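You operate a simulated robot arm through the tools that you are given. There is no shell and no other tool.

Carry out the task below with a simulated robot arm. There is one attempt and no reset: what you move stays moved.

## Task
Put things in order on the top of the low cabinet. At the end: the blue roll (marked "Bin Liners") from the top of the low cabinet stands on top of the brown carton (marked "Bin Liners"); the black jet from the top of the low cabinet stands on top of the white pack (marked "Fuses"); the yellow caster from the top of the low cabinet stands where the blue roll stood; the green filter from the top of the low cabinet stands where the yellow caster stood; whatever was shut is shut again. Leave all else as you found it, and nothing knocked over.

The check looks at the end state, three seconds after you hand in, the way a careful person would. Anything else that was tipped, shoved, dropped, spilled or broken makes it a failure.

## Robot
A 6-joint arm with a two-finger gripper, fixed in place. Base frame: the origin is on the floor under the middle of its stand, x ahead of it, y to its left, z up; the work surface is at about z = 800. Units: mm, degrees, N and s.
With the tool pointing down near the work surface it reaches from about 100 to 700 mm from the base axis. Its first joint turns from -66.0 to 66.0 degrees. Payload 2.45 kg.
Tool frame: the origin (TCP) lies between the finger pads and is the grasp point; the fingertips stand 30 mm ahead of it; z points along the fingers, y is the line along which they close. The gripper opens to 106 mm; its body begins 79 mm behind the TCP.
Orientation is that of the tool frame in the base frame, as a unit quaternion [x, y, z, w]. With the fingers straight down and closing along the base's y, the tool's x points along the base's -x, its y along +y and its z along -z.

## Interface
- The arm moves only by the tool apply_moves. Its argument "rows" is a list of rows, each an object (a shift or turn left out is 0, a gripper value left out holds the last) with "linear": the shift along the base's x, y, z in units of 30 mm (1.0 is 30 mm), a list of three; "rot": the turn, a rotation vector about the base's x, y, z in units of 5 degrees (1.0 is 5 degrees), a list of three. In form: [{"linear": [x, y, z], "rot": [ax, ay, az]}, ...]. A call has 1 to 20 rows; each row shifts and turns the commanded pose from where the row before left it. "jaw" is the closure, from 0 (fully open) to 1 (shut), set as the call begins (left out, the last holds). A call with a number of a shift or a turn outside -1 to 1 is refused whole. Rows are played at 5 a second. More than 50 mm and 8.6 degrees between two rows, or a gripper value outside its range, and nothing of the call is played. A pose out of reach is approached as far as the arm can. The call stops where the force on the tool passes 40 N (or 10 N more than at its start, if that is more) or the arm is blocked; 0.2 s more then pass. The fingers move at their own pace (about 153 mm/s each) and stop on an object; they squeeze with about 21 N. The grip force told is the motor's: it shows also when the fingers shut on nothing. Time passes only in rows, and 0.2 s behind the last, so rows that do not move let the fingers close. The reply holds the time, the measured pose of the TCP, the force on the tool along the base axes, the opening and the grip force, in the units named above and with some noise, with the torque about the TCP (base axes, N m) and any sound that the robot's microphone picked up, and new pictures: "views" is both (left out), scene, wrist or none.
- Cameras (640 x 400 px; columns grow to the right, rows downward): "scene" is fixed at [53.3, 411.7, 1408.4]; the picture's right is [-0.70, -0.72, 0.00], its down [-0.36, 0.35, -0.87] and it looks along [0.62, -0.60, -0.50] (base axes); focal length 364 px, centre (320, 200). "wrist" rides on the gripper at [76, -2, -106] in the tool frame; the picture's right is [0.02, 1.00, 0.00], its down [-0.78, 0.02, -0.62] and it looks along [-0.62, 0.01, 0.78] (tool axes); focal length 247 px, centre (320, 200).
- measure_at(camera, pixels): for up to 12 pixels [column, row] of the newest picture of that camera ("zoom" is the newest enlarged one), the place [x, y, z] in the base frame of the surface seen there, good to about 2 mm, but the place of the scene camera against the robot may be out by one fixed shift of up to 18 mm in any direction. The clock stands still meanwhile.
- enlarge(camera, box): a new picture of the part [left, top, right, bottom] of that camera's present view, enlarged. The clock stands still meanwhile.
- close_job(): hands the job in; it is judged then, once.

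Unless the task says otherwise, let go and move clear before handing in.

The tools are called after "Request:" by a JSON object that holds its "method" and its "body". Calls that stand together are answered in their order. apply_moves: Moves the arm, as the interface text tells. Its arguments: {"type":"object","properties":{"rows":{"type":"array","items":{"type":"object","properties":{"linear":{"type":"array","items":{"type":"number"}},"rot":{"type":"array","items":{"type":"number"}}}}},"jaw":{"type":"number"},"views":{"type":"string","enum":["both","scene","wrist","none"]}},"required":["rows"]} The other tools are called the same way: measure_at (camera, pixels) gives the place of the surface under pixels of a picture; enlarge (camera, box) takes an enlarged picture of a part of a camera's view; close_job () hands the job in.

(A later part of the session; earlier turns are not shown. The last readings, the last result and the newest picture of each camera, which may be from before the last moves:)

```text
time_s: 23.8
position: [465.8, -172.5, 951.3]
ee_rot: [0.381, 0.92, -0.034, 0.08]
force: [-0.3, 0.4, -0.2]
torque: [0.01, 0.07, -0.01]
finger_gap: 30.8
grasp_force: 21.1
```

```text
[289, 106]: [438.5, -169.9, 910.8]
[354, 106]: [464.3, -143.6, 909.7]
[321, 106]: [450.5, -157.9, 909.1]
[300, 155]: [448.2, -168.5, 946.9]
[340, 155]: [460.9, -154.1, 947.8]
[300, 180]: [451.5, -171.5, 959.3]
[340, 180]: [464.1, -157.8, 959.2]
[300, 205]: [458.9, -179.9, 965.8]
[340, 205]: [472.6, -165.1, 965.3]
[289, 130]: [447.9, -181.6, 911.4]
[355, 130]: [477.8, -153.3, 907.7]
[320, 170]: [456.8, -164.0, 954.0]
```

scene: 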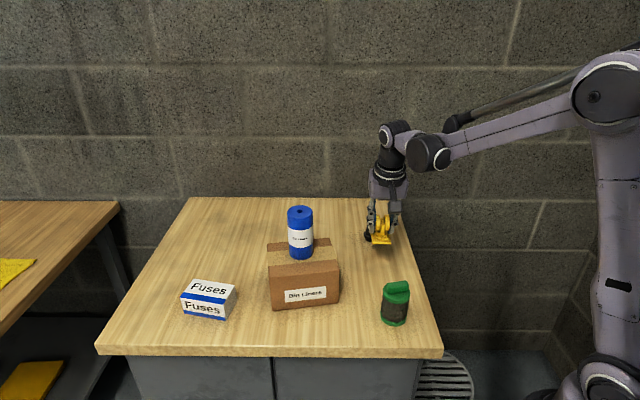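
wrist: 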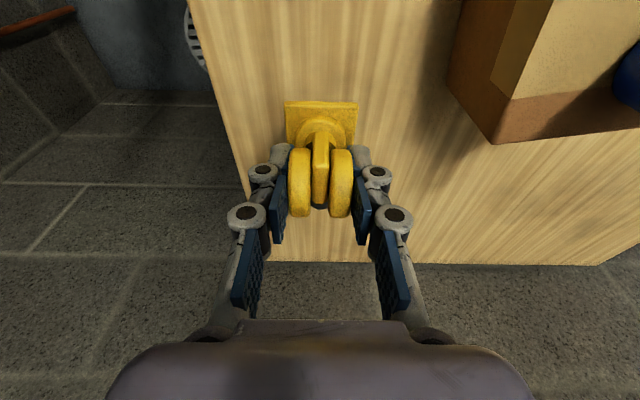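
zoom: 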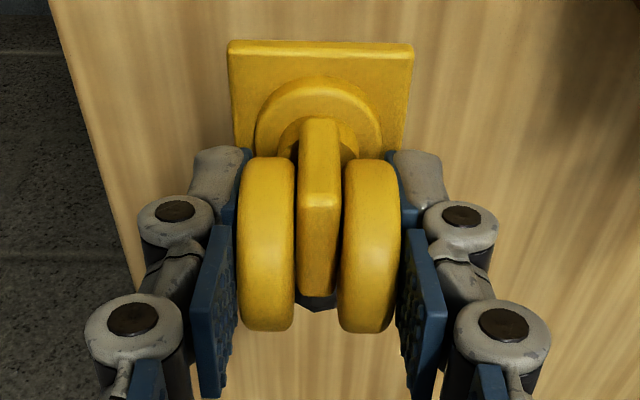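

The caster's plate sits at the same pixels (286–357, 102) after lifting, so no slip. Moving across between carton and jet to over the old roll spot, then partially down.

Request:
{"method": "apply_moves", "body": {"rows": [{"linear": [0.96, 0.12, 0]}, {"linear": [0.96, 0.12, 0]}, {"linear": [0.96, 0.12, 0]}, {"linear": [0.96, 0.12, 0]}, {"linear": [0.96, 0.12, 0]}, {"linear": [0.96, 0.12, 0]}, {"linear": [0.96, 0.12, 0]}, {"linear": [0.437, 0.065, -0.9]}, {"linear": [0.437, 0.065, -0.9]}, {"linear": [0, 0, 0]}]}}

```text
time_s: 26.0
position: [696.1, -143.2, 897.8]
ee_rot: [0.381, 0.92, -0.034, 0.081]
force: [0.7, -0.6, -0.7]
torque: [0.01, 0.0, 0.02]
finger_gap: 30.9
grasp_force: 20.6
```

scene: 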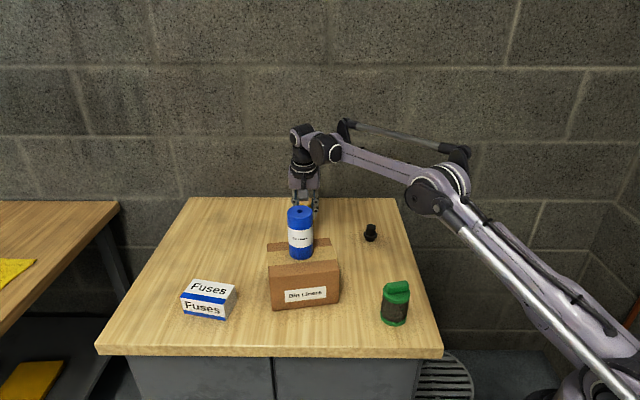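
wrist: 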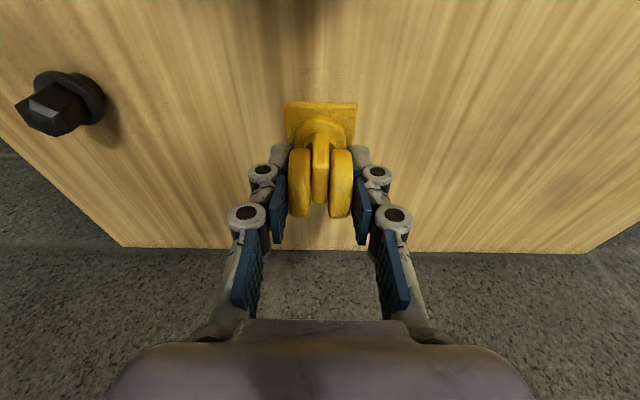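

Reached (696, -143, 898) with no reach warning. Verifying plate position before final descent.

Request:
{"method": "measure_at", "body": {"camera": "wrist", "pixels": [[289, 106], [354, 106], [288, 104], [355, 104], [290, 125], [354, 125], [300, 180], [340, 180]]}}

Request:
{"method": "apply_moves", "body": {"rows": [{"linear": [0, 0, -0.5]}, {"linear": [0, 0, -0.5]}, {"linear": [0, 0, -0.4]}, {"linear": [0, 0, 0]}], "views": "wrist"}}

```text
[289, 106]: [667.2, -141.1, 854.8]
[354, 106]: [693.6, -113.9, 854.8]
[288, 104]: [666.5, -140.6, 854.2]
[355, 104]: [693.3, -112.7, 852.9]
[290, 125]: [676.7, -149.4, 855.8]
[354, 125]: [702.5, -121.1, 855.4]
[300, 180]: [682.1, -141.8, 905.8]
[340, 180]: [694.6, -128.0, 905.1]
```

```text
time_s: 27.0
position: [696.1, -142.7, 855.3]
ee_rot: [0.381, 0.92, -0.035, 0.081]
force: [0.2, -0.1, -0.6]
torque: [0.0, 0.02, 0.02]
finger_gap: 31.0
grasp_force: 21.0
```

wrist: 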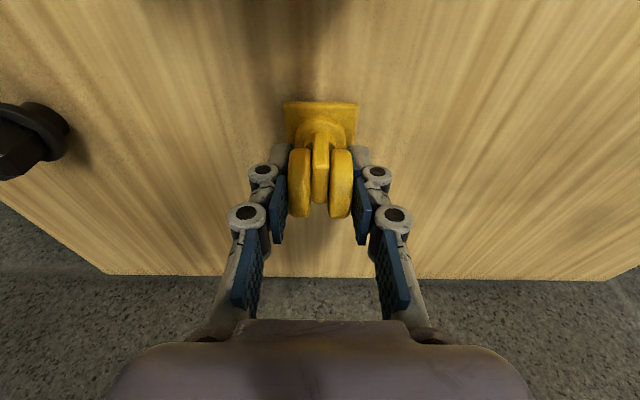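

Plate centre projects to (693.6, -140.5), within ~1 mm of the old roll spot. Lowering the last ~6 mm in small steps to feel contact.

Request:
{"method": "apply_moves", "body": {"rows": [{"linear": [0, 0, -0.07]}, {"linear": [0, 0, -0.07]}, {"linear": [0, 0, 0]}], "views": "none"}}

Request:
{"method": "apply_moves", "body": {"rows": [{"linear": [0, 0, -0.05]}, {"linear": [0, 0, 0]}], "views": "none"}}

```text
time_s: 27.8
position: [694.4, -143.6, 850.0]
ee_rot: [0.381, 0.92, -0.035, 0.081]
force: [-1.0, -0.1, -1.7]
torque: [0.0, 0.05, 0.0]
finger_gap: 30.9
grasp_force: 20.9
```

```text
time_s: 28.4
position: [695.9, -142.7, 849.3]
ee_rot: [0.381, 0.92, -0.035, 0.081]
force: [-0.1, 0.7, -0.7]
torque: [0.01, -0.01, 0.0]
finger_gap: 31.0
grasp_force: 20.4
```

No contact yet (force −0.7 N at z 849.3). Continuing in ~1 mm steps.

Request:
{"method": "apply_moves", "body": {"rows": [{"linear": [0, 0, -0.03]}, {"linear": [0, 0, 0]}], "views": "none"}}

Request:
{"method": "apply_moves", "body": {"rows": [{"linear": [0, 0, -0.03]}, {"linear": [0, 0, 0]}], "views": "wrist"}}

```text
time_s: 29.0
position: [695.3, -143.6, 848.7]
ee_rot: [0.381, 0.92, -0.033, 0.081]
force: [-0.3, -0.2, 3.8]
torque: [0.0, -0.01, 0.01]
finger_gap: 31.0
grasp_force: 21.8
```

```text
time_s: 29.6
position: [695.0, -143.2, 847.1]
ee_rot: [0.38, 0.921, -0.035, 0.082]
force: [0.3, -0.2, 17.0]
torque: [-0.05, -0.09, -0.01]
finger_gap: 31.4
grasp_force: 20.9
```

wrist: 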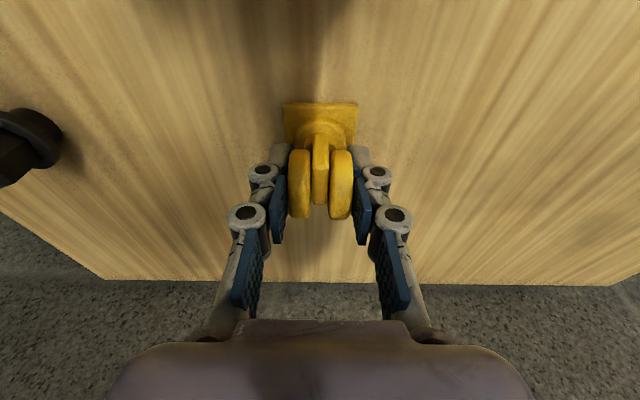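

Contact made (17 N, a bit firm). Backing up 0.9 mm, then opening slightly to release.

Request:
{"method": "apply_moves", "body": {"rows": [{"linear": [0, 0, 0.03]}, {"linear": [0, 0, 0]}], "views": "none"}}

Request:
{"method": "apply_moves", "body": {"rows": [{"linear": [0, 0, 0]}, {"linear": [0, 0, 0]}, {"linear": [0, 0, 0]}], "jaw": 0.5}}

```text
time_s: 30.2
position: [695.3, -143.1, 847.1]
ee_rot: [0.38, 0.921, -0.034, 0.081]
force: [-0.6, 0.8, 5.8]
torque: [-0.05, -0.09, -0.01]
finger_gap: 31.0
grasp_force: 21.1
```

```text
time_s: 31.0
position: [694.2, -144.2, 848.6]
ee_rot: [0.381, 0.92, -0.034, 0.081]
force: [0.1, 0.1, 0.6]
torque: [-0.01, -0.03, -0.02]
finger_gap: 53.0
grasp_force: 0.1
```

scene: 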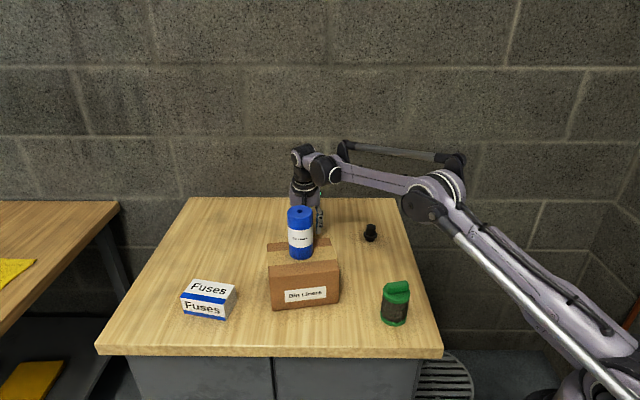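
wrist: 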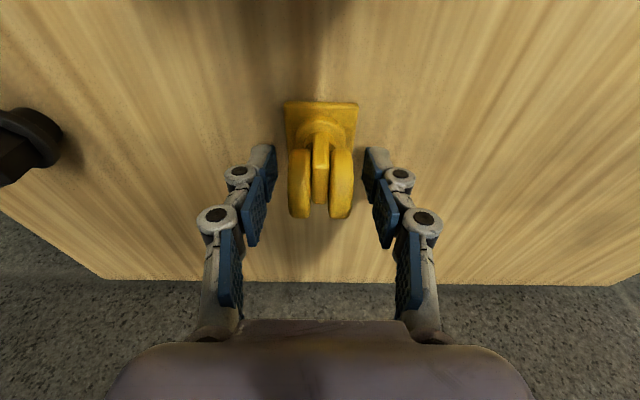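

Released cleanly; the caster stands at (322,160). Rising straight up, then retreating back and up while removing the tilt.

Request:
{"method": "apply_moves", "body": {"rows": [{"linear": [0, 0, 0.5]}, {"linear": [0, 0, 0.85]}, {"linear": [0, 0, 0.5]}, {"linear": [-0.8, 0, 0.9]}, {"linear": [-0.8, 0, 0.9], "rot": [0.7071, 0.7071, 0]}, {"linear": [-0.8, 0, 0.9], "rot": [0.7071, 0.7071, 0]}, {"linear": [0, 0, 0]}]}}

```text
time_s: 32.6
position: [623.1, -142.9, 985.0]
ee_rot: [0.382, 0.924, 0.0, 0.001]
force: [-0.1, -0.2, -0.7]
torque: [0.01, 0.04, -0.02]
finger_gap: 53.0
grasp_force: 0.0
```

scene: 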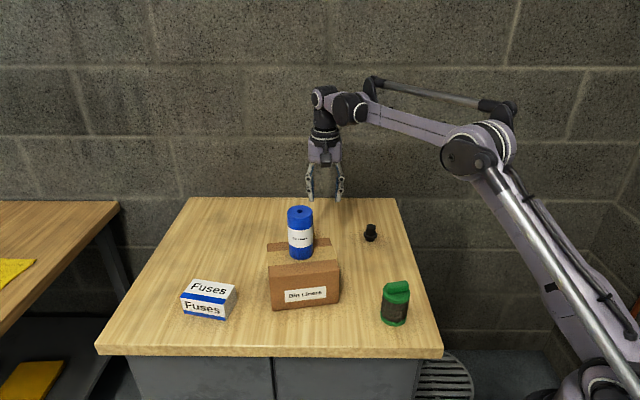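
wrist: 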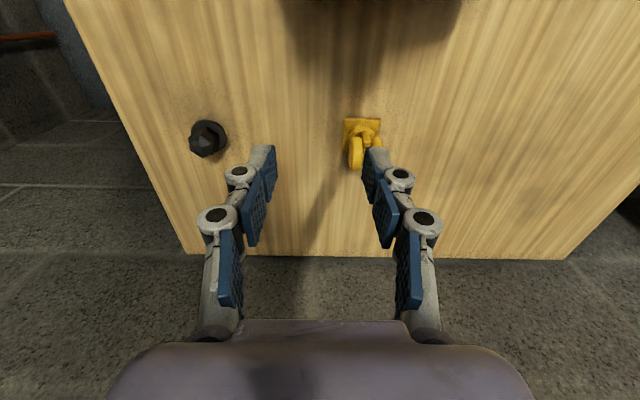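

The caster stands upright at (362,140) in the wrist view. Now flying back to a viewing pose for the green filter, undoing the yaw.

Request:
{"method": "apply_moves", "body": {"rows": [{"linear": [-0.95, 0.13, 0.1]}, {"linear": [-0.95, 0.13, 0.1]}, {"linear": [-0.95, 0.13, 0.1]}, {"linear": [-0.95, 0.13, 0.1], "rot": [0, 0, 1]}, {"linear": [-0.95, 0.13, 0.1], "rot": [0, 0, 1]}, {"linear": [-0.95, 0.13, 0.1], "rot": [0, 0, 1]}, {"linear": [-0.95, 0.13, 0.1], "rot": [0, 0, 1]}, {"linear": [-0.95, 0.13, 0.1], "rot": [0, 0, 1]}, {"linear": [-0.95, 0.13, 0.1], "rot": [0, 0, 1]}, {"linear": [-0.95, 0.13, 0.1], "rot": [0, 0, 1]}, {"linear": [-0.95, 0.13, 0.1], "rot": [0, 0, 1]}, {"linear": [-0.95, 0.13, 0.1], "rot": [0, 0, 1]}, {"linear": [0, 0, 0]}], "jaw": 0}}

```text
time_s: 35.4
position: [280.6, -94.9, 1021.8]
ee_rot: [-0.001, 1.0, -0.001, 0.001]
force: [0.1, -0.1, 0.6]
torque: [0.04, -0.02, 0.0]
finger_gap: 106.0
grasp_force: 0.0
```

scene: 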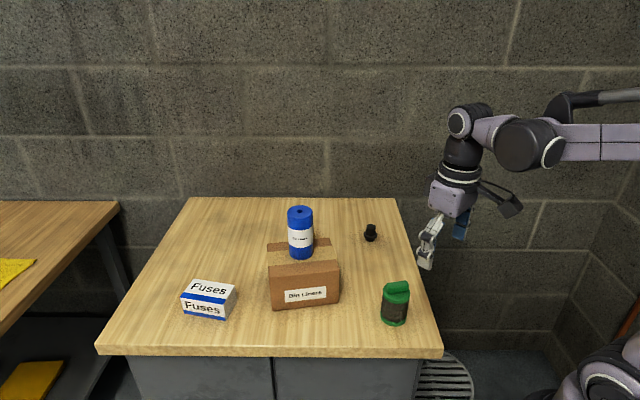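
wrist: 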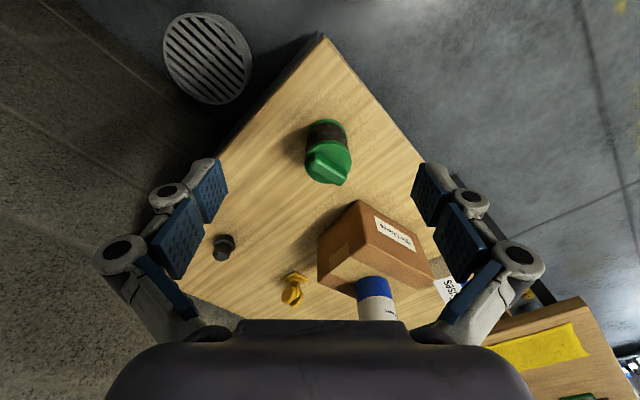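

The filter is at (328,155) in the wrist view. Zooming to measure its lid rim, handle and base.

Request:
{"method": "enlarge", "body": {"camera": "wrist", "box": [288, 105, 368, 205]}}

Request:
{"method": "enlarge", "body": {"camera": "scene", "box": [360, 260, 440, 340]}}

```text
4.00 times, centred on (328, 155) of wrist
```

zoom: 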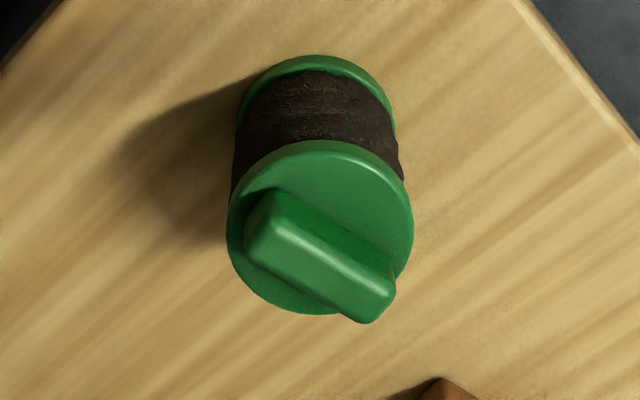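

```text
5.00 times, centred on (400, 300) of scene
```

zoom: 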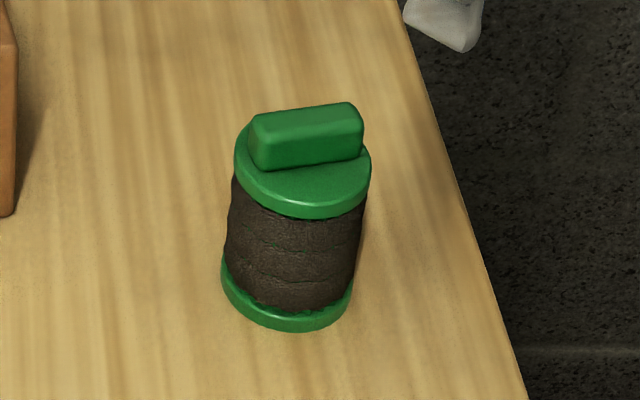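

I'll re-zoom the wrist on the filter to measure the lid's circle and the handle.

Request:
{"method": "enlarge", "body": {"camera": "wrist", "box": [288, 105, 368, 205]}}

Request:
{"method": "measure_at", "body": {"camera": "zoom", "pixels": [[233, 225], [320, 146], [410, 235], [300, 309], [270, 162], [385, 175], [245, 270], [320, 165], [275, 215], [370, 285], [255, 235], [365, 310]]}}

Request:
{"method": "measure_at", "body": {"camera": "zoom", "pixels": [[320, 60], [245, 100], [392, 105], [236, 170], [400, 165], [318, 100], [238, 120], [395, 130], [285, 205], [340, 240], [320, 270], [300, 240]]}}

```text
4.00 times, centred on (328, 155) of wrist
```

zoom: 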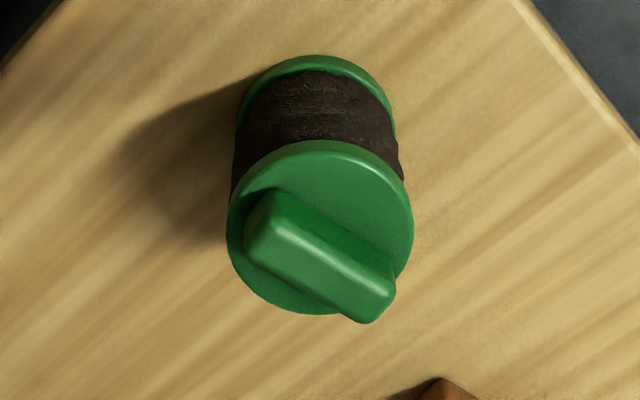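

```text
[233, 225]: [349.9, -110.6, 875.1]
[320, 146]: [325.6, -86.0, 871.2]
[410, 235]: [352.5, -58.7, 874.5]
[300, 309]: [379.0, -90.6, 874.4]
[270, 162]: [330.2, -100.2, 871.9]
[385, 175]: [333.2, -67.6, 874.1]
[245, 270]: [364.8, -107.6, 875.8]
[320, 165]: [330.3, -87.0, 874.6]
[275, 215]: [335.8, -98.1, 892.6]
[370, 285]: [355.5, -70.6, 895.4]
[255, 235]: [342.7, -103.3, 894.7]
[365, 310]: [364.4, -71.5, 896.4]
```

```text
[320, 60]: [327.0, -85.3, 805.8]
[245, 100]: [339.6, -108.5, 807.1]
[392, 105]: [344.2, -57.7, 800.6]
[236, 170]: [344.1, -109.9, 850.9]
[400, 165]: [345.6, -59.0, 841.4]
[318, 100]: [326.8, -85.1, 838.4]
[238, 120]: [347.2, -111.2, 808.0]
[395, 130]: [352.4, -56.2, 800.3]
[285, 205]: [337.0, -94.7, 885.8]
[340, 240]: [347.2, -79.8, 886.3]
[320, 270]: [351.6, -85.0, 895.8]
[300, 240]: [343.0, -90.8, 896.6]
```

The filter's centre is (352, -84.8), 54 mm wide, lid at z 874, handle top 896. I'll move over it at z 945, jaws open.

Request:
{"method": "apply_moves", "body": {"rows": [{"linear": [0.793, 0.112, -0.6]}, {"linear": [0.793, 0.112, -0.6]}, {"linear": [0.793, 0.112, -0.6]}, {"linear": [0, 0, -0.75]}, {"linear": [0, 0, 0]}]}}

```text
time_s: 36.6
position: [351.5, -85.2, 944.8]
ee_rot: [0.0, 1.0, 0.001, 0.001]
force: [-0.7, 0.9, -0.1]
torque: [0.0, -0.01, 0.02]
finger_gap: 105.8
grasp_force: 0.1
```

scene: 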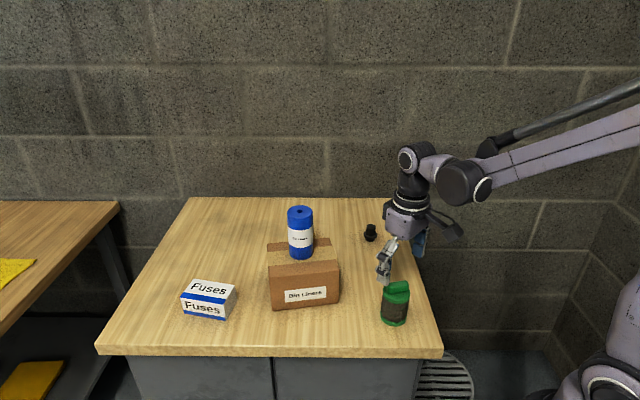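
wrist: 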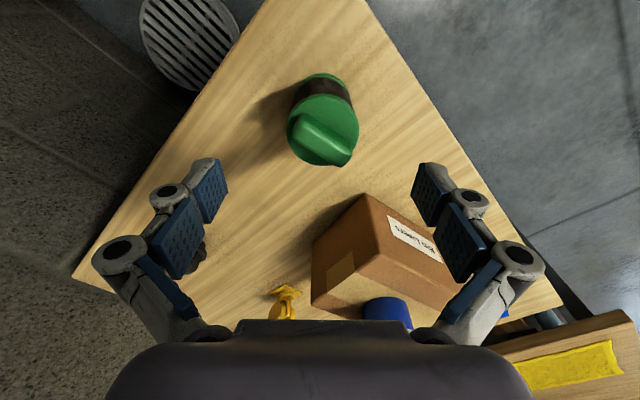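

The filter is centred between the open fingers (288–358 px). Descending to z 845.

Request:
{"method": "apply_moves", "body": {"rows": [{"linear": [0, 0.01, -0.9]}, {"linear": [0, 0, -0.9]}, {"linear": [0, 0, -0.9]}, {"linear": [0, 0, -0.63]}, {"linear": [0, 0, 0]}]}}

```text
time_s: 37.8
position: [352.1, -87.8, 843.2]
ee_rot: [0.0, 1.0, 0.0, 0.001]
force: [0.8, 0.3, -0.8]
torque: [-0.01, -0.01, 0.02]
finger_gap: 105.8
grasp_force: 0.1
```

scene: 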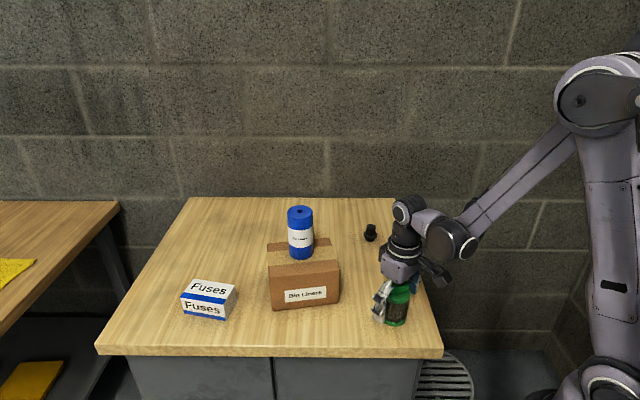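
wrist: 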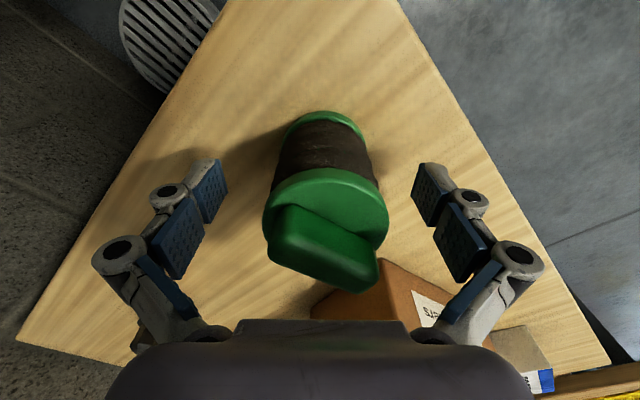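

The lid spans 263–389 px, about 6 px right of the pads' midpoint, and the pose reads y −87.8. I'll re-read the pose and shift +y slightly.

Request:
{"method": "apply_moves", "body": {"rows": [{"linear": [0, 0, 0]}], "views": "none"}}

Request:
{"method": "measure_at", "body": {"camera": "wrist", "pixels": [[268, 215], [386, 215], [326, 178], [326, 190], [300, 185], [350, 185]]}}

```text
time_s: 38.2
position: [352.1, -87.9, 843.9]
ee_rot: [0.0, 1.0, 0.0, 0.0]
force: [0.0, 0.7, 0.2]
torque: [0.0, 0.0, -0.01]
finger_gap: 105.9
grasp_force: 0.1
```

```text
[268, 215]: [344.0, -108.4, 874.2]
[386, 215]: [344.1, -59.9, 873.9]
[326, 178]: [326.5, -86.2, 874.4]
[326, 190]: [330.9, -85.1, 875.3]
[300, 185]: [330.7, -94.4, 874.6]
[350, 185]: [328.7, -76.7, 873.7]
```

The filter's y centre is −84.4 while the TCP is at −87.9; correcting by +3.4 mm.

Request:
{"method": "apply_moves", "body": {"rows": [{"linear": [0, 0.113, 0.03]}, {"linear": [0, 0, 0]}], "views": "wrist"}}

```text
time_s: 38.8
position: [351.2, -83.5, 846.4]
ee_rot: [-0.002, 1.0, -0.001, 0.0]
force: [0.1, 0.8, 0.2]
torque: [0.0, -0.02, -0.01]
finger_gap: 106.1
grasp_force: 0.1
```

wrist: 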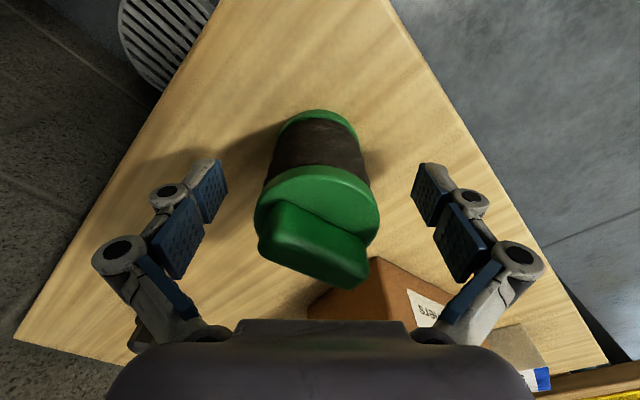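

Now the lid spans 254–380 px, centred. Closing in two steps.

Request:
{"method": "apply_moves", "body": {"rows": [{"linear": [0, 0, 0]}, {"linear": [0, 0, 0]}], "jaw": 0.44, "views": "wrist"}}

Request:
{"method": "apply_moves", "body": {"rows": [{"linear": [0, 0, 0]}, {"linear": [0, 0, 0]}, {"linear": [0, 0, 0]}], "jaw": 1}}

```text
time_s: 39.4
position: [351.3, -83.2, 844.5]
ee_rot: [0.0, 1.0, 0.0, 0.001]
force: [-0.1, -0.4, -0.9]
torque: [-0.04, 0.0, -0.03]
finger_gap: 59.2
grasp_force: 0.1
```

wrist: 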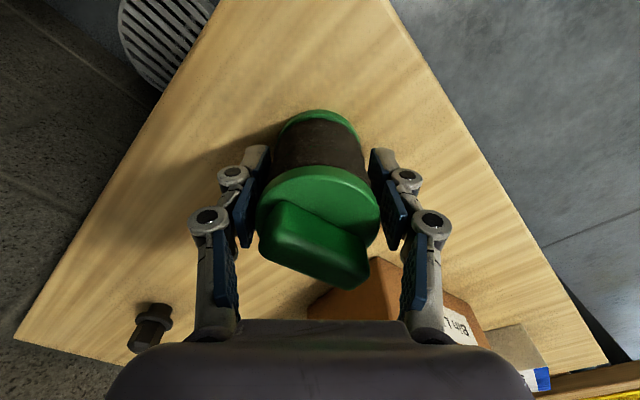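

```text
time_s: 40.2
position: [352.8, -84.1, 844.5]
ee_rot: [0.0, 1.0, -0.001, 0.001]
force: [0.6, -0.6, 4.6]
torque: [-0.06, 0.0, 0.02]
finger_gap: 54.7
grasp_force: 21.0
```

scene: 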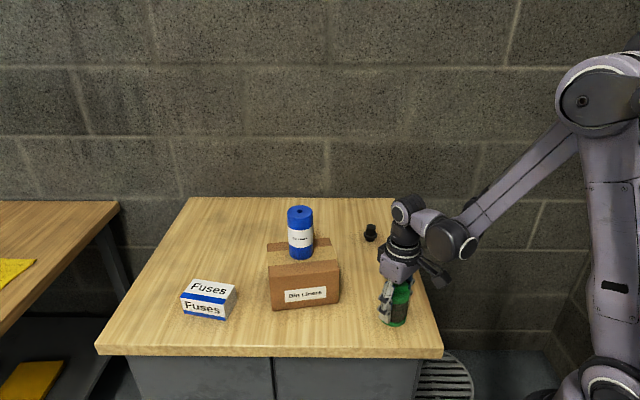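
wrist: 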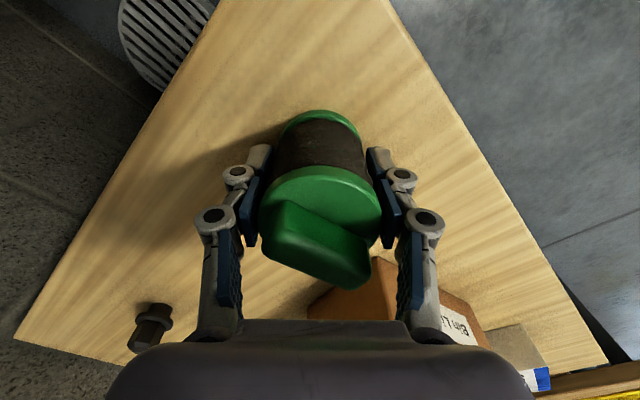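

Gripped (gap 54.7, 21 N). Lifting about 40 mm and measuring the lid against the TCP.

Request:
{"method": "apply_moves", "body": {"rows": [{"linear": [0, 0, 0.3]}, {"linear": [0, 0, 0.5]}, {"linear": [0, 0, 0.6]}, {"linear": [0, 0, 0]}]}}

Request:
{"method": "measure_at", "body": {"camera": "wrist", "pixels": [[264, 220], [378, 220], [320, 172], [320, 180], [300, 175], [345, 175], [290, 230], [340, 260]]}}

```text
time_s: 41.2
position: [351.8, -81.1, 887.4]
ee_rot: [0.0, 1.0, 0.0, 0.001]
force: [0.0, 0.3, -1.2]
torque: [0.02, -0.02, 0.01]
finger_gap: 54.6
grasp_force: 20.8
```

scene: 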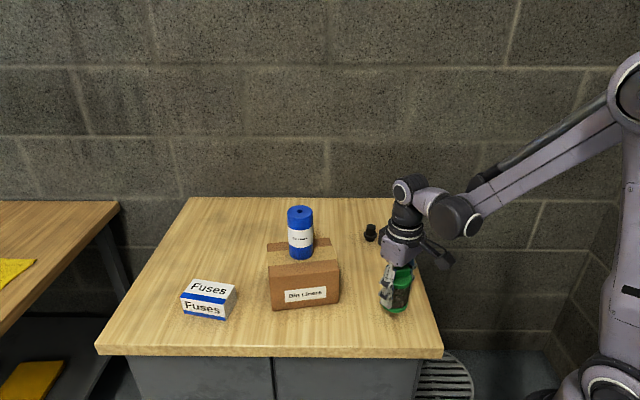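
wrist: 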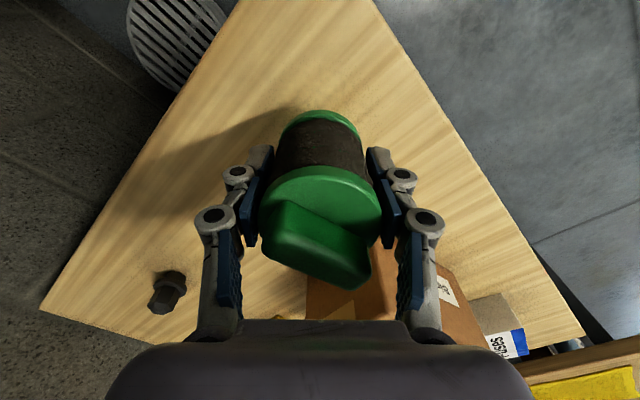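

```text
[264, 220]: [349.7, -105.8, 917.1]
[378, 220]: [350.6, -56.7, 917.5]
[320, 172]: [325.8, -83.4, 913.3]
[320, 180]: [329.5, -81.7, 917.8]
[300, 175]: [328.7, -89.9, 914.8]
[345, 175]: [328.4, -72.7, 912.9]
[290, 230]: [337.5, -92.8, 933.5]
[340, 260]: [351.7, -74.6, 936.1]
```

Filter hangs level, TCP-to-filter offset ~0.5 mm. Moving over the caster's old spot (465.5, -169.4).

Request:
{"method": "apply_moves", "body": {"rows": [{"linear": [0.755, -0.589, 0]}, {"linear": [0.755, -0.589, 0]}, {"linear": [0.755, -0.589, 0]}, {"linear": [0.755, -0.589, 0]}, {"linear": [0.755, -0.589, 0]}, {"linear": [0, 0, 0]}]}}

```text
time_s: 42.6
position: [465.9, -170.5, 887.5]
ee_rot: [-0.002, 1.0, 0.0, 0.001]
force: [-0.4, -0.4, -1.4]
torque: [-0.01, -0.03, -0.01]
finger_gap: 54.8
grasp_force: 21.0
```

scene: 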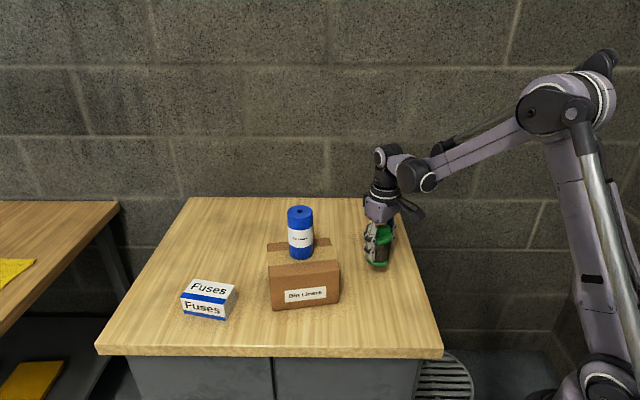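
wrist: 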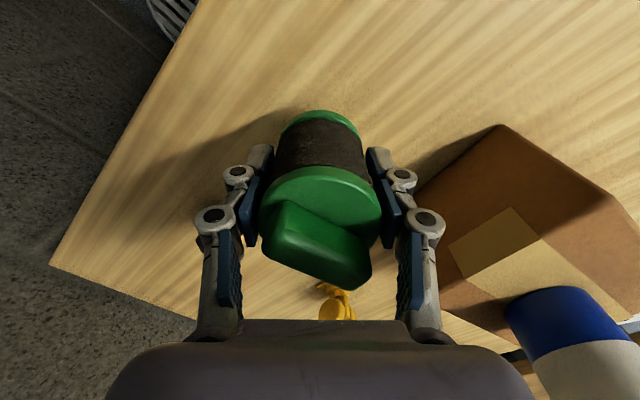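

Pose reads (465.9, -170.5, 887.5). Lowering 38 mm, about 5 mm above the surface, then checking the pose.

Request:
{"method": "apply_moves", "body": {"rows": [{"linear": [-0.02, 0.03, -0.5]}, {"linear": [0, 0, -0.45]}, {"linear": [0, 0, -0.3]}, {"linear": [0, 0, 0]}], "views": "wrist"}}

Request:
{"method": "measure_at", "body": {"camera": "wrist", "pixels": [[264, 220], [378, 220], [320, 172], [320, 180], [300, 175], [345, 175]]}}

```text
time_s: 43.6
position: [465.0, -170.7, 849.3]
ee_rot: [0.0, 1.0, 0.0, 0.001]
force: [0.4, -0.2, -0.4]
torque: [0.01, 0.0, 0.01]
finger_gap: 54.5
grasp_force: 21.3
```

wrist: 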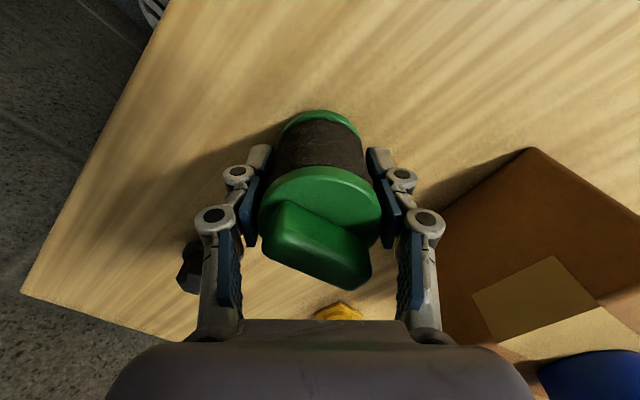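

```text
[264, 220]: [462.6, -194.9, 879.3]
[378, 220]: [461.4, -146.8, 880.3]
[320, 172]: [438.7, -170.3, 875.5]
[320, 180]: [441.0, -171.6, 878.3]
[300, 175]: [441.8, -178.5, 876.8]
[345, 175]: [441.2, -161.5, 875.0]
```

Filter centre is (465.4, -170.8), lid 5 mm above its standing height. Nudging +1.3 mm in y and lowering gently.

Request:
{"method": "apply_moves", "body": {"rows": [{"linear": [0, 0.04, -0.06]}, {"linear": [0, 0, -0.05]}, {"linear": [0, 0, 0]}], "views": "none"}}

Request:
{"method": "apply_moves", "body": {"rows": [{"linear": [0, 0, -0.03]}, {"linear": [0, 0, 0]}], "views": "none"}}

```text
time_s: 44.4
position: [465.0, -170.0, 846.5]
ee_rot: [0.0, 1.0, -0.002, 0.001]
force: [-0.1, 0.9, -1.6]
torque: [0.0, -0.04, 0.01]
finger_gap: 54.8
grasp_force: 21.1
```

```text
time_s: 45.0
position: [465.2, -169.3, 845.8]
ee_rot: [0.001, 1.0, -0.001, 0.001]
force: [0.1, 0.5, -2.0]
torque: [0.01, -0.01, -0.01]
finger_gap: 54.4
grasp_force: 20.6
```

Still airborne (−2 N). Continuing in 0.9 mm steps.

Request:
{"method": "apply_moves", "body": {"rows": [{"linear": [0, 0, -0.03]}, {"linear": [0, 0, 0]}], "views": "none"}}

```text
time_s: 45.6
position: [466.2, -169.4, 844.8]
ee_rot: [-0.001, 1.0, 0.001, 0.001]
force: [1.0, 0.2, 3.7]
torque: [0.0, 0.01, 0.04]
finger_gap: 54.7
grasp_force: 21.1
```

Contact at z 844.8 (+3.7 N), position (466, -169.4). Opening the jaws slightly to release.

Request:
{"method": "apply_moves", "body": {"rows": [{"linear": [0, 0, 0]}, {"linear": [0, 0, 0]}], "jaw": 0.38}}

```text
time_s: 46.2
position: [466.2, -168.9, 845.3]
ee_rot: [0.001, 1.0, -0.001, 0.002]
force: [0.1, -0.3, -0.2]
torque: [0.0, 0.05, -0.02]
finger_gap: 65.9
grasp_force: 0.1
```

scene: 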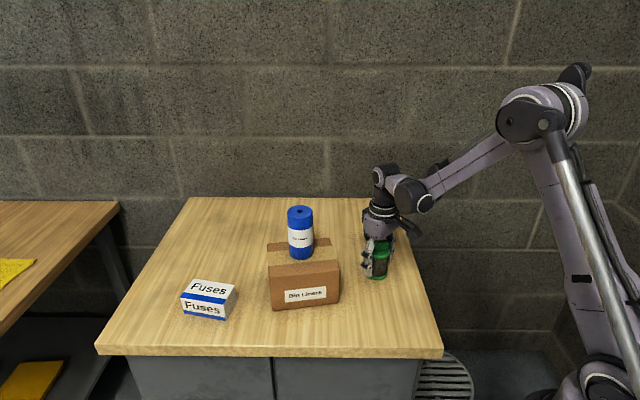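
wrist: 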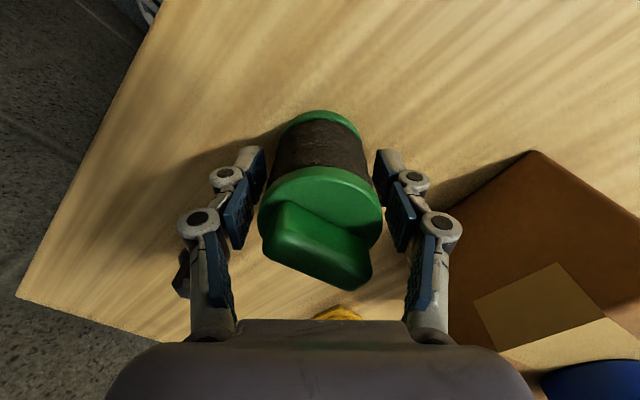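

Released; filter stands upright. Opening fully and rising clear of the handle.

Request:
{"method": "apply_moves", "body": {"rows": [{"linear": [0, 0, 0]}, {"linear": [0, 0, 0.6]}, {"linear": [0, 0, 0.9]}, {"linear": [0, 0, 0.9]}, {"linear": [0, 0, 0.9]}, {"linear": [0, 0, 0.8]}, {"linear": [0, -0.8, 0]}, {"linear": [0, -0.8, 0]}, {"linear": [0, -0.8, 0]}, {"linear": [0, -0.8, 0]}, {"linear": [0, 0, 0]}], "jaw": 0}}

```text
time_s: 48.6
position: [464.6, -264.6, 968.1]
ee_rot: [-0.001, 1.0, 0.0, 0.001]
force: [-1.2, 0.0, 0.1]
torque: [0.01, -0.01, -0.02]
finger_gap: 106.0
grasp_force: 0.0
```

scene: 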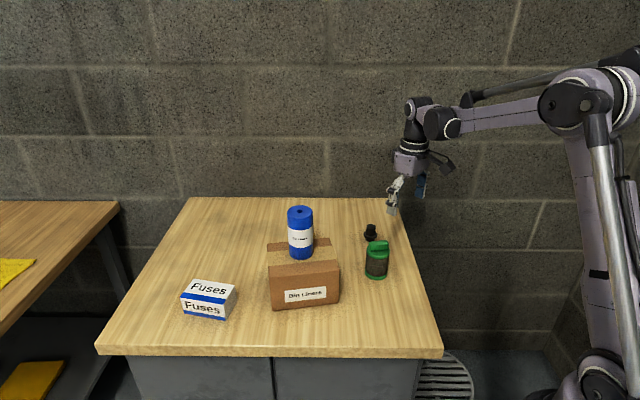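
wrist: 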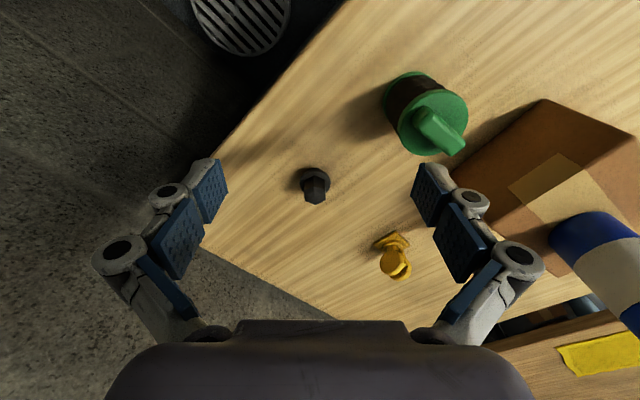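

The filter stands at (377,260) in the scene, and the jet is visible at (314,185) in the wrist view. Zooming to measure the jet and check the filter and caster placements.

Request:
{"method": "enlarge", "body": {"camera": "wrist", "box": [278, 150, 350, 220]}}

Request:
{"method": "measure_at", "body": {"camera": "zoom", "pixels": [[310, 250], [310, 220], [285, 230], [345, 230], [255, 150], [310, 115], [375, 150], [255, 180], [310, 180], [300, 260], [330, 255], [310, 100]]}}

Request:
{"method": "measure_at", "body": {"camera": "wrist", "pixels": [[397, 115], [466, 115], [430, 93], [425, 152], [392, 233], [376, 243], [409, 243], [396, 268], [410, 108], [465, 130], [400, 130], [393, 237]]}}

```text
5.71 times, centred on (314, 185) of wrist
```

zoom: 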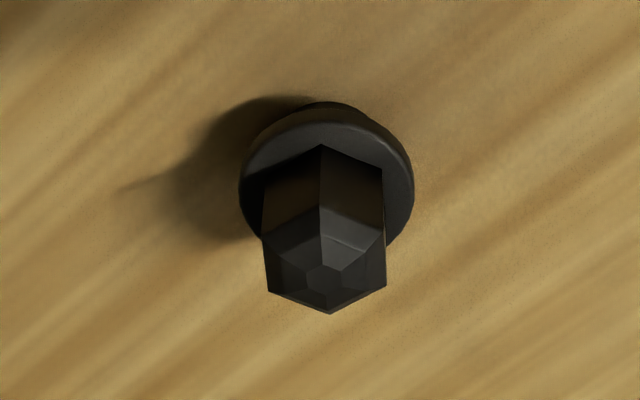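

```text
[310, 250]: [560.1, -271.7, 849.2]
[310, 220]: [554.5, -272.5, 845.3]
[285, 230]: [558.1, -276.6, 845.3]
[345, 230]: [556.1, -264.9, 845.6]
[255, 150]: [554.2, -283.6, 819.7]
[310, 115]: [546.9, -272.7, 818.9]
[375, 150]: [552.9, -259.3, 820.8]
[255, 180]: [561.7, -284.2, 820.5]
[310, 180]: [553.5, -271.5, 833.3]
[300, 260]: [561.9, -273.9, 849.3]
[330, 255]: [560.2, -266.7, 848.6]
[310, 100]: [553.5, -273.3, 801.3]
```

```text
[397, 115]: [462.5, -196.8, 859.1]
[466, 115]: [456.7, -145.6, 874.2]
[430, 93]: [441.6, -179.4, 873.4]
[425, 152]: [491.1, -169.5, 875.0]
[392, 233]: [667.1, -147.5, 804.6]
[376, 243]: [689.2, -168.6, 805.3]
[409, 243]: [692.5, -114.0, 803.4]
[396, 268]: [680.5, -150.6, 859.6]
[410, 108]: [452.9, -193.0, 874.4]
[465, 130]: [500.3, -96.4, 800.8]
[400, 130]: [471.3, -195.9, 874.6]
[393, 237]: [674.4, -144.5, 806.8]
```

The jet now reads about (562, -268), vs ~(555, -264) earlier; I'll check against the fixed scene camera using the same pixels to see whether it has moved.

Request:
{"method": "measure_at", "body": {"camera": "scene", "pixels": [[370, 227], [370, 240], [363, 236], [377, 236], [370, 225], [376, 255], [396, 320], [350, 330], [303, 250], [208, 288]]}}

Request:
{"method": "enlarge", "body": {"camera": "scene", "box": [280, 190, 420, 290]}}

```text
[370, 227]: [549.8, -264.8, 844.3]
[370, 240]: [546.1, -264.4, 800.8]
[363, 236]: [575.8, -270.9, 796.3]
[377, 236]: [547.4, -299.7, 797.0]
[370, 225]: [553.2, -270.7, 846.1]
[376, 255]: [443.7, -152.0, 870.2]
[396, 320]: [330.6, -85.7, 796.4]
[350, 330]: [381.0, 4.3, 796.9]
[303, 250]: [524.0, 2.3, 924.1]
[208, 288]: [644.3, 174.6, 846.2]
```

```text
4.00 times, centred on (350, 240) of scene
```

zoom: 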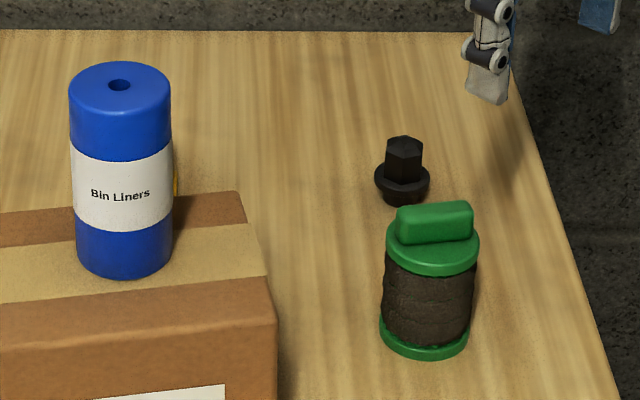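

The jet hasn't moved in the scene view (same pixels (404,138)/(402,180)). I'll re-zoom with the wrist camera and measure its flange edges and hex flats carefully.

Request:
{"method": "enlarge", "body": {"camera": "wrist", "box": [278, 150, 350, 220]}}

Request:
{"method": "measure_at", "body": {"camera": "zoom", "pixels": [[246, 185], [408, 185], [246, 200], [408, 200], [325, 120], [285, 130], [370, 132], [325, 280], [325, 268], [272, 285], [382, 280], [328, 308]]}}

Request:
{"method": "measure_at", "body": {"camera": "zoom", "pixels": [[270, 210], [270, 240], [380, 200], [380, 240], [318, 160], [318, 230], [340, 240], [300, 230], [275, 265], [378, 260], [350, 180], [290, 190]]}}

```text
5.71 times, centred on (314, 185) of wrist
```

zoom: 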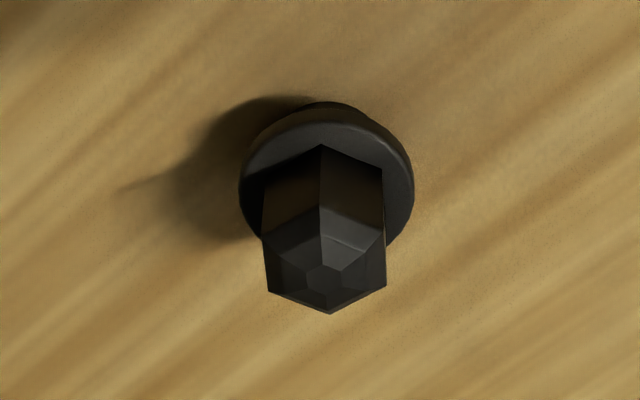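

```text
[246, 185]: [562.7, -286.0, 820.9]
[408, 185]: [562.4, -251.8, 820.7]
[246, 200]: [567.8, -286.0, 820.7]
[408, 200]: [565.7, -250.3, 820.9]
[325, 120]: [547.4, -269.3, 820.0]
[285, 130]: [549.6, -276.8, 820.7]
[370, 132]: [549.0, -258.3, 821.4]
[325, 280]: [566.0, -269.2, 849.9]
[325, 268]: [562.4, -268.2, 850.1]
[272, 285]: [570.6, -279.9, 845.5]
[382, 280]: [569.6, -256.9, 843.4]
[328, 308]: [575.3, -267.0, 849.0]
```

```text
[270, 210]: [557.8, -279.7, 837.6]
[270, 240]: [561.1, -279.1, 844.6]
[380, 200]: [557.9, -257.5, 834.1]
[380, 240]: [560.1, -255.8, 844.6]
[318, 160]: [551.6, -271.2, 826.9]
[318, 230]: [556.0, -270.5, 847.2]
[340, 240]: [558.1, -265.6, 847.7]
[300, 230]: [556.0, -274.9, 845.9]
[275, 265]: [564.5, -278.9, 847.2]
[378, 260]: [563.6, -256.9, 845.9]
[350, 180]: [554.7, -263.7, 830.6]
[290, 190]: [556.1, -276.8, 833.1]
```

Jet centre is about (564, -268.4), flange 36 mm at z 821, hex ~22 mm across up to z 850. I'll take a closer look to get the hex flats' orientation.

Request:
{"method": "apply_moves", "body": {"rows": [{"linear": [0.75, -0.05, -0.65]}, {"linear": [0.75, -0.05, -0.65]}, {"linear": [0, 0, 0]}]}}

Request:
{"method": "enlarge", "body": {"camera": "wrist", "box": [278, 150, 358, 240]}}

```text
time_s: 49.4
position: [510.5, -266.7, 927.9]
ee_rot: [-0.001, 1.0, 0.0, 0.0]
force: [-0.6, -0.1, -0.5]
torque: [0.01, -0.01, 0.01]
finger_gap: 105.7
grasp_force: 0.2
```

scene: 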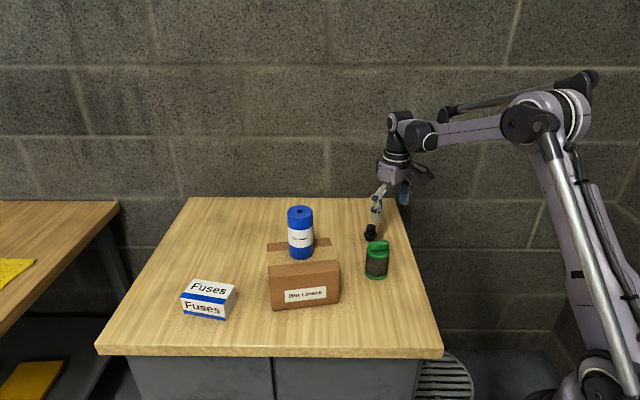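
wrist: 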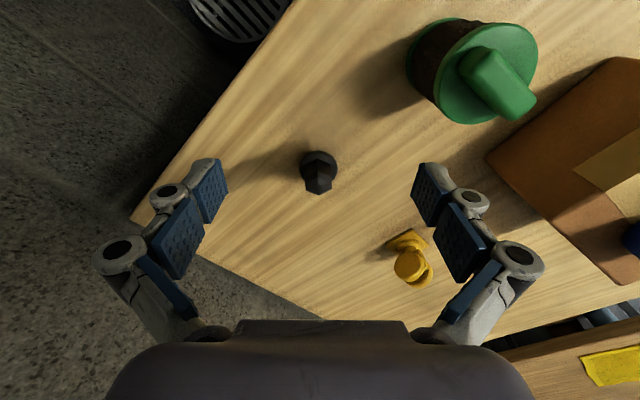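

```text
4.44 times, centred on (318, 195) of wrist
```

zoom: 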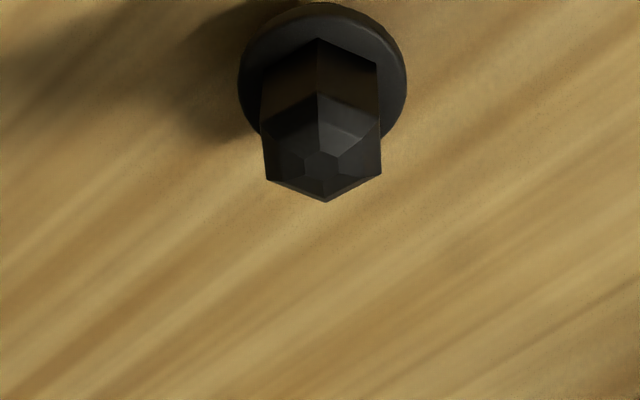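

The jet is at (319,172); zooming tighter for the hex edges.

Request:
{"method": "enlarge", "body": {"camera": "wrist", "box": [293, 145, 345, 200]}}

Request:
{"method": "measure_at", "body": {"camera": "zoom", "pixels": [[318, 145], [318, 240], [240, 200], [400, 180], [240, 280], [400, 260], [325, 350], [260, 330], [390, 320], [325, 300], [215, 180], [435, 180]]}}

```text
7.27 times, centred on (319, 172) of wrist
```

zoom: 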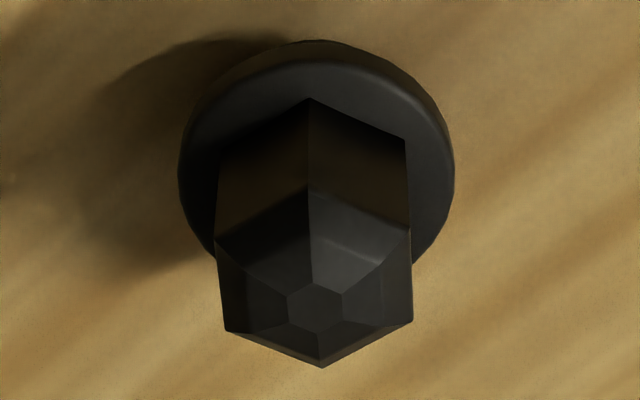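

```text
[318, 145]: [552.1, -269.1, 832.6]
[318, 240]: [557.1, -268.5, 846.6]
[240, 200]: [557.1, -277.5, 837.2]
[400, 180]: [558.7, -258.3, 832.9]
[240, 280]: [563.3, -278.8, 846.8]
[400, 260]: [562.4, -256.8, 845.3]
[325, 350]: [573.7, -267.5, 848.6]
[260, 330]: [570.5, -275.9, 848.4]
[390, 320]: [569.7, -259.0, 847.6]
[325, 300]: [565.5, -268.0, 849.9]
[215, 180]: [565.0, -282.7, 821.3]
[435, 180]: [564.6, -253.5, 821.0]
```

The hex's flats face almost ±y (about 4° of yaw), centre ≈ (565, -268.6), ~26 mm across. Moving above the jet with jaws at ~60 mm and yaw +4°.

Request:
{"method": "apply_moves", "body": {"rows": [{"linear": [0.908, -0.032, -0.45], "rot": [0, 0, 0.4]}, {"linear": [0.908, -0.032, -0.45], "rot": [0, 0, 0.4]}, {"linear": [0, 0, 0]}], "jaw": 0.43}}

Request:
{"method": "measure_at", "body": {"camera": "wrist", "pixels": [[320, 130], [310, 130], [330, 130], [320, 120], [320, 140], [320, 110]]}}

```text
time_s: 50.2
position: [565.5, -271.5, 901.9]
ee_rot: [-0.036, 0.999, 0.0, 0.0]
force: [0.1, -0.2, -0.1]
torque: [0.0, 0.02, -0.03]
finger_gap: 60.4
grasp_force: 0.1
```

scene: 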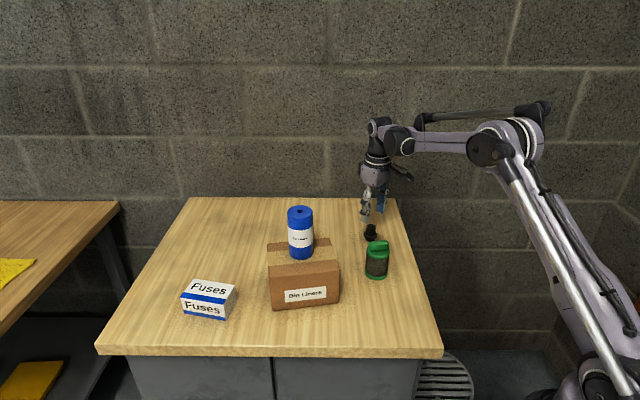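
wrist: 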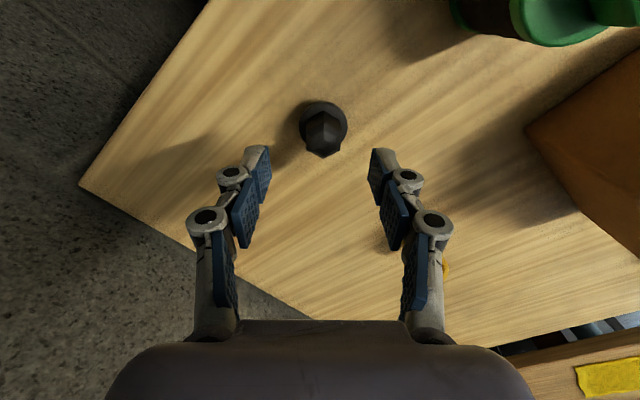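

```text
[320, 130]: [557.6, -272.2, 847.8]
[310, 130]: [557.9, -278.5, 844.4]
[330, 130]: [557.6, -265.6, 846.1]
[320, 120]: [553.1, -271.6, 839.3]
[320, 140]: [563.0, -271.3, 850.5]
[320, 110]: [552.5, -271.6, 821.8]
```

TCP reads y −271.5 while the jet's apex is at col ~323. Zooming to determine the lateral offset.

Request:
{"method": "enlarge", "body": {"camera": "wrist", "box": [288, 90, 358, 165]}}

Request:
{"method": "measure_at", "body": {"camera": "zoom", "pixels": [[212, 190], [424, 190], [216, 215], [420, 215], [250, 270], [385, 270], [320, 95], [320, 290], [318, 250], [270, 230], [370, 230], [325, 325]]}}

```text
5.33 times, centred on (323, 128) of wrist
```

zoom: 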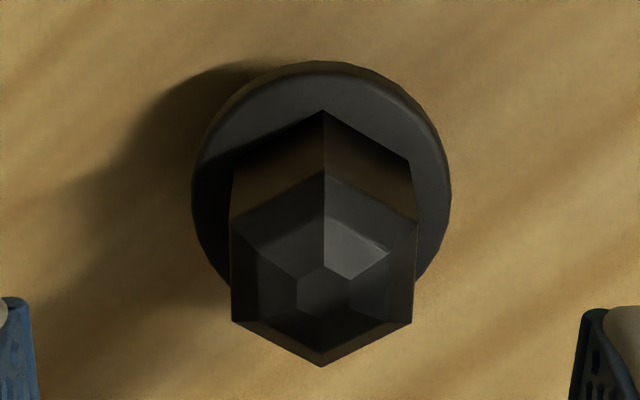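

```text
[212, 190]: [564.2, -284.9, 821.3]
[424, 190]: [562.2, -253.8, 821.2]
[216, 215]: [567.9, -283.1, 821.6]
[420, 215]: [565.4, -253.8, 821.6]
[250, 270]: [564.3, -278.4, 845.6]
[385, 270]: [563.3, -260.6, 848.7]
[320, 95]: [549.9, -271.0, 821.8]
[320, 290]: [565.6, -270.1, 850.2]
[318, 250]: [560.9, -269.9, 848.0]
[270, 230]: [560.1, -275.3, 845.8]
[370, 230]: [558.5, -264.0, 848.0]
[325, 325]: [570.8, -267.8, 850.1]
```

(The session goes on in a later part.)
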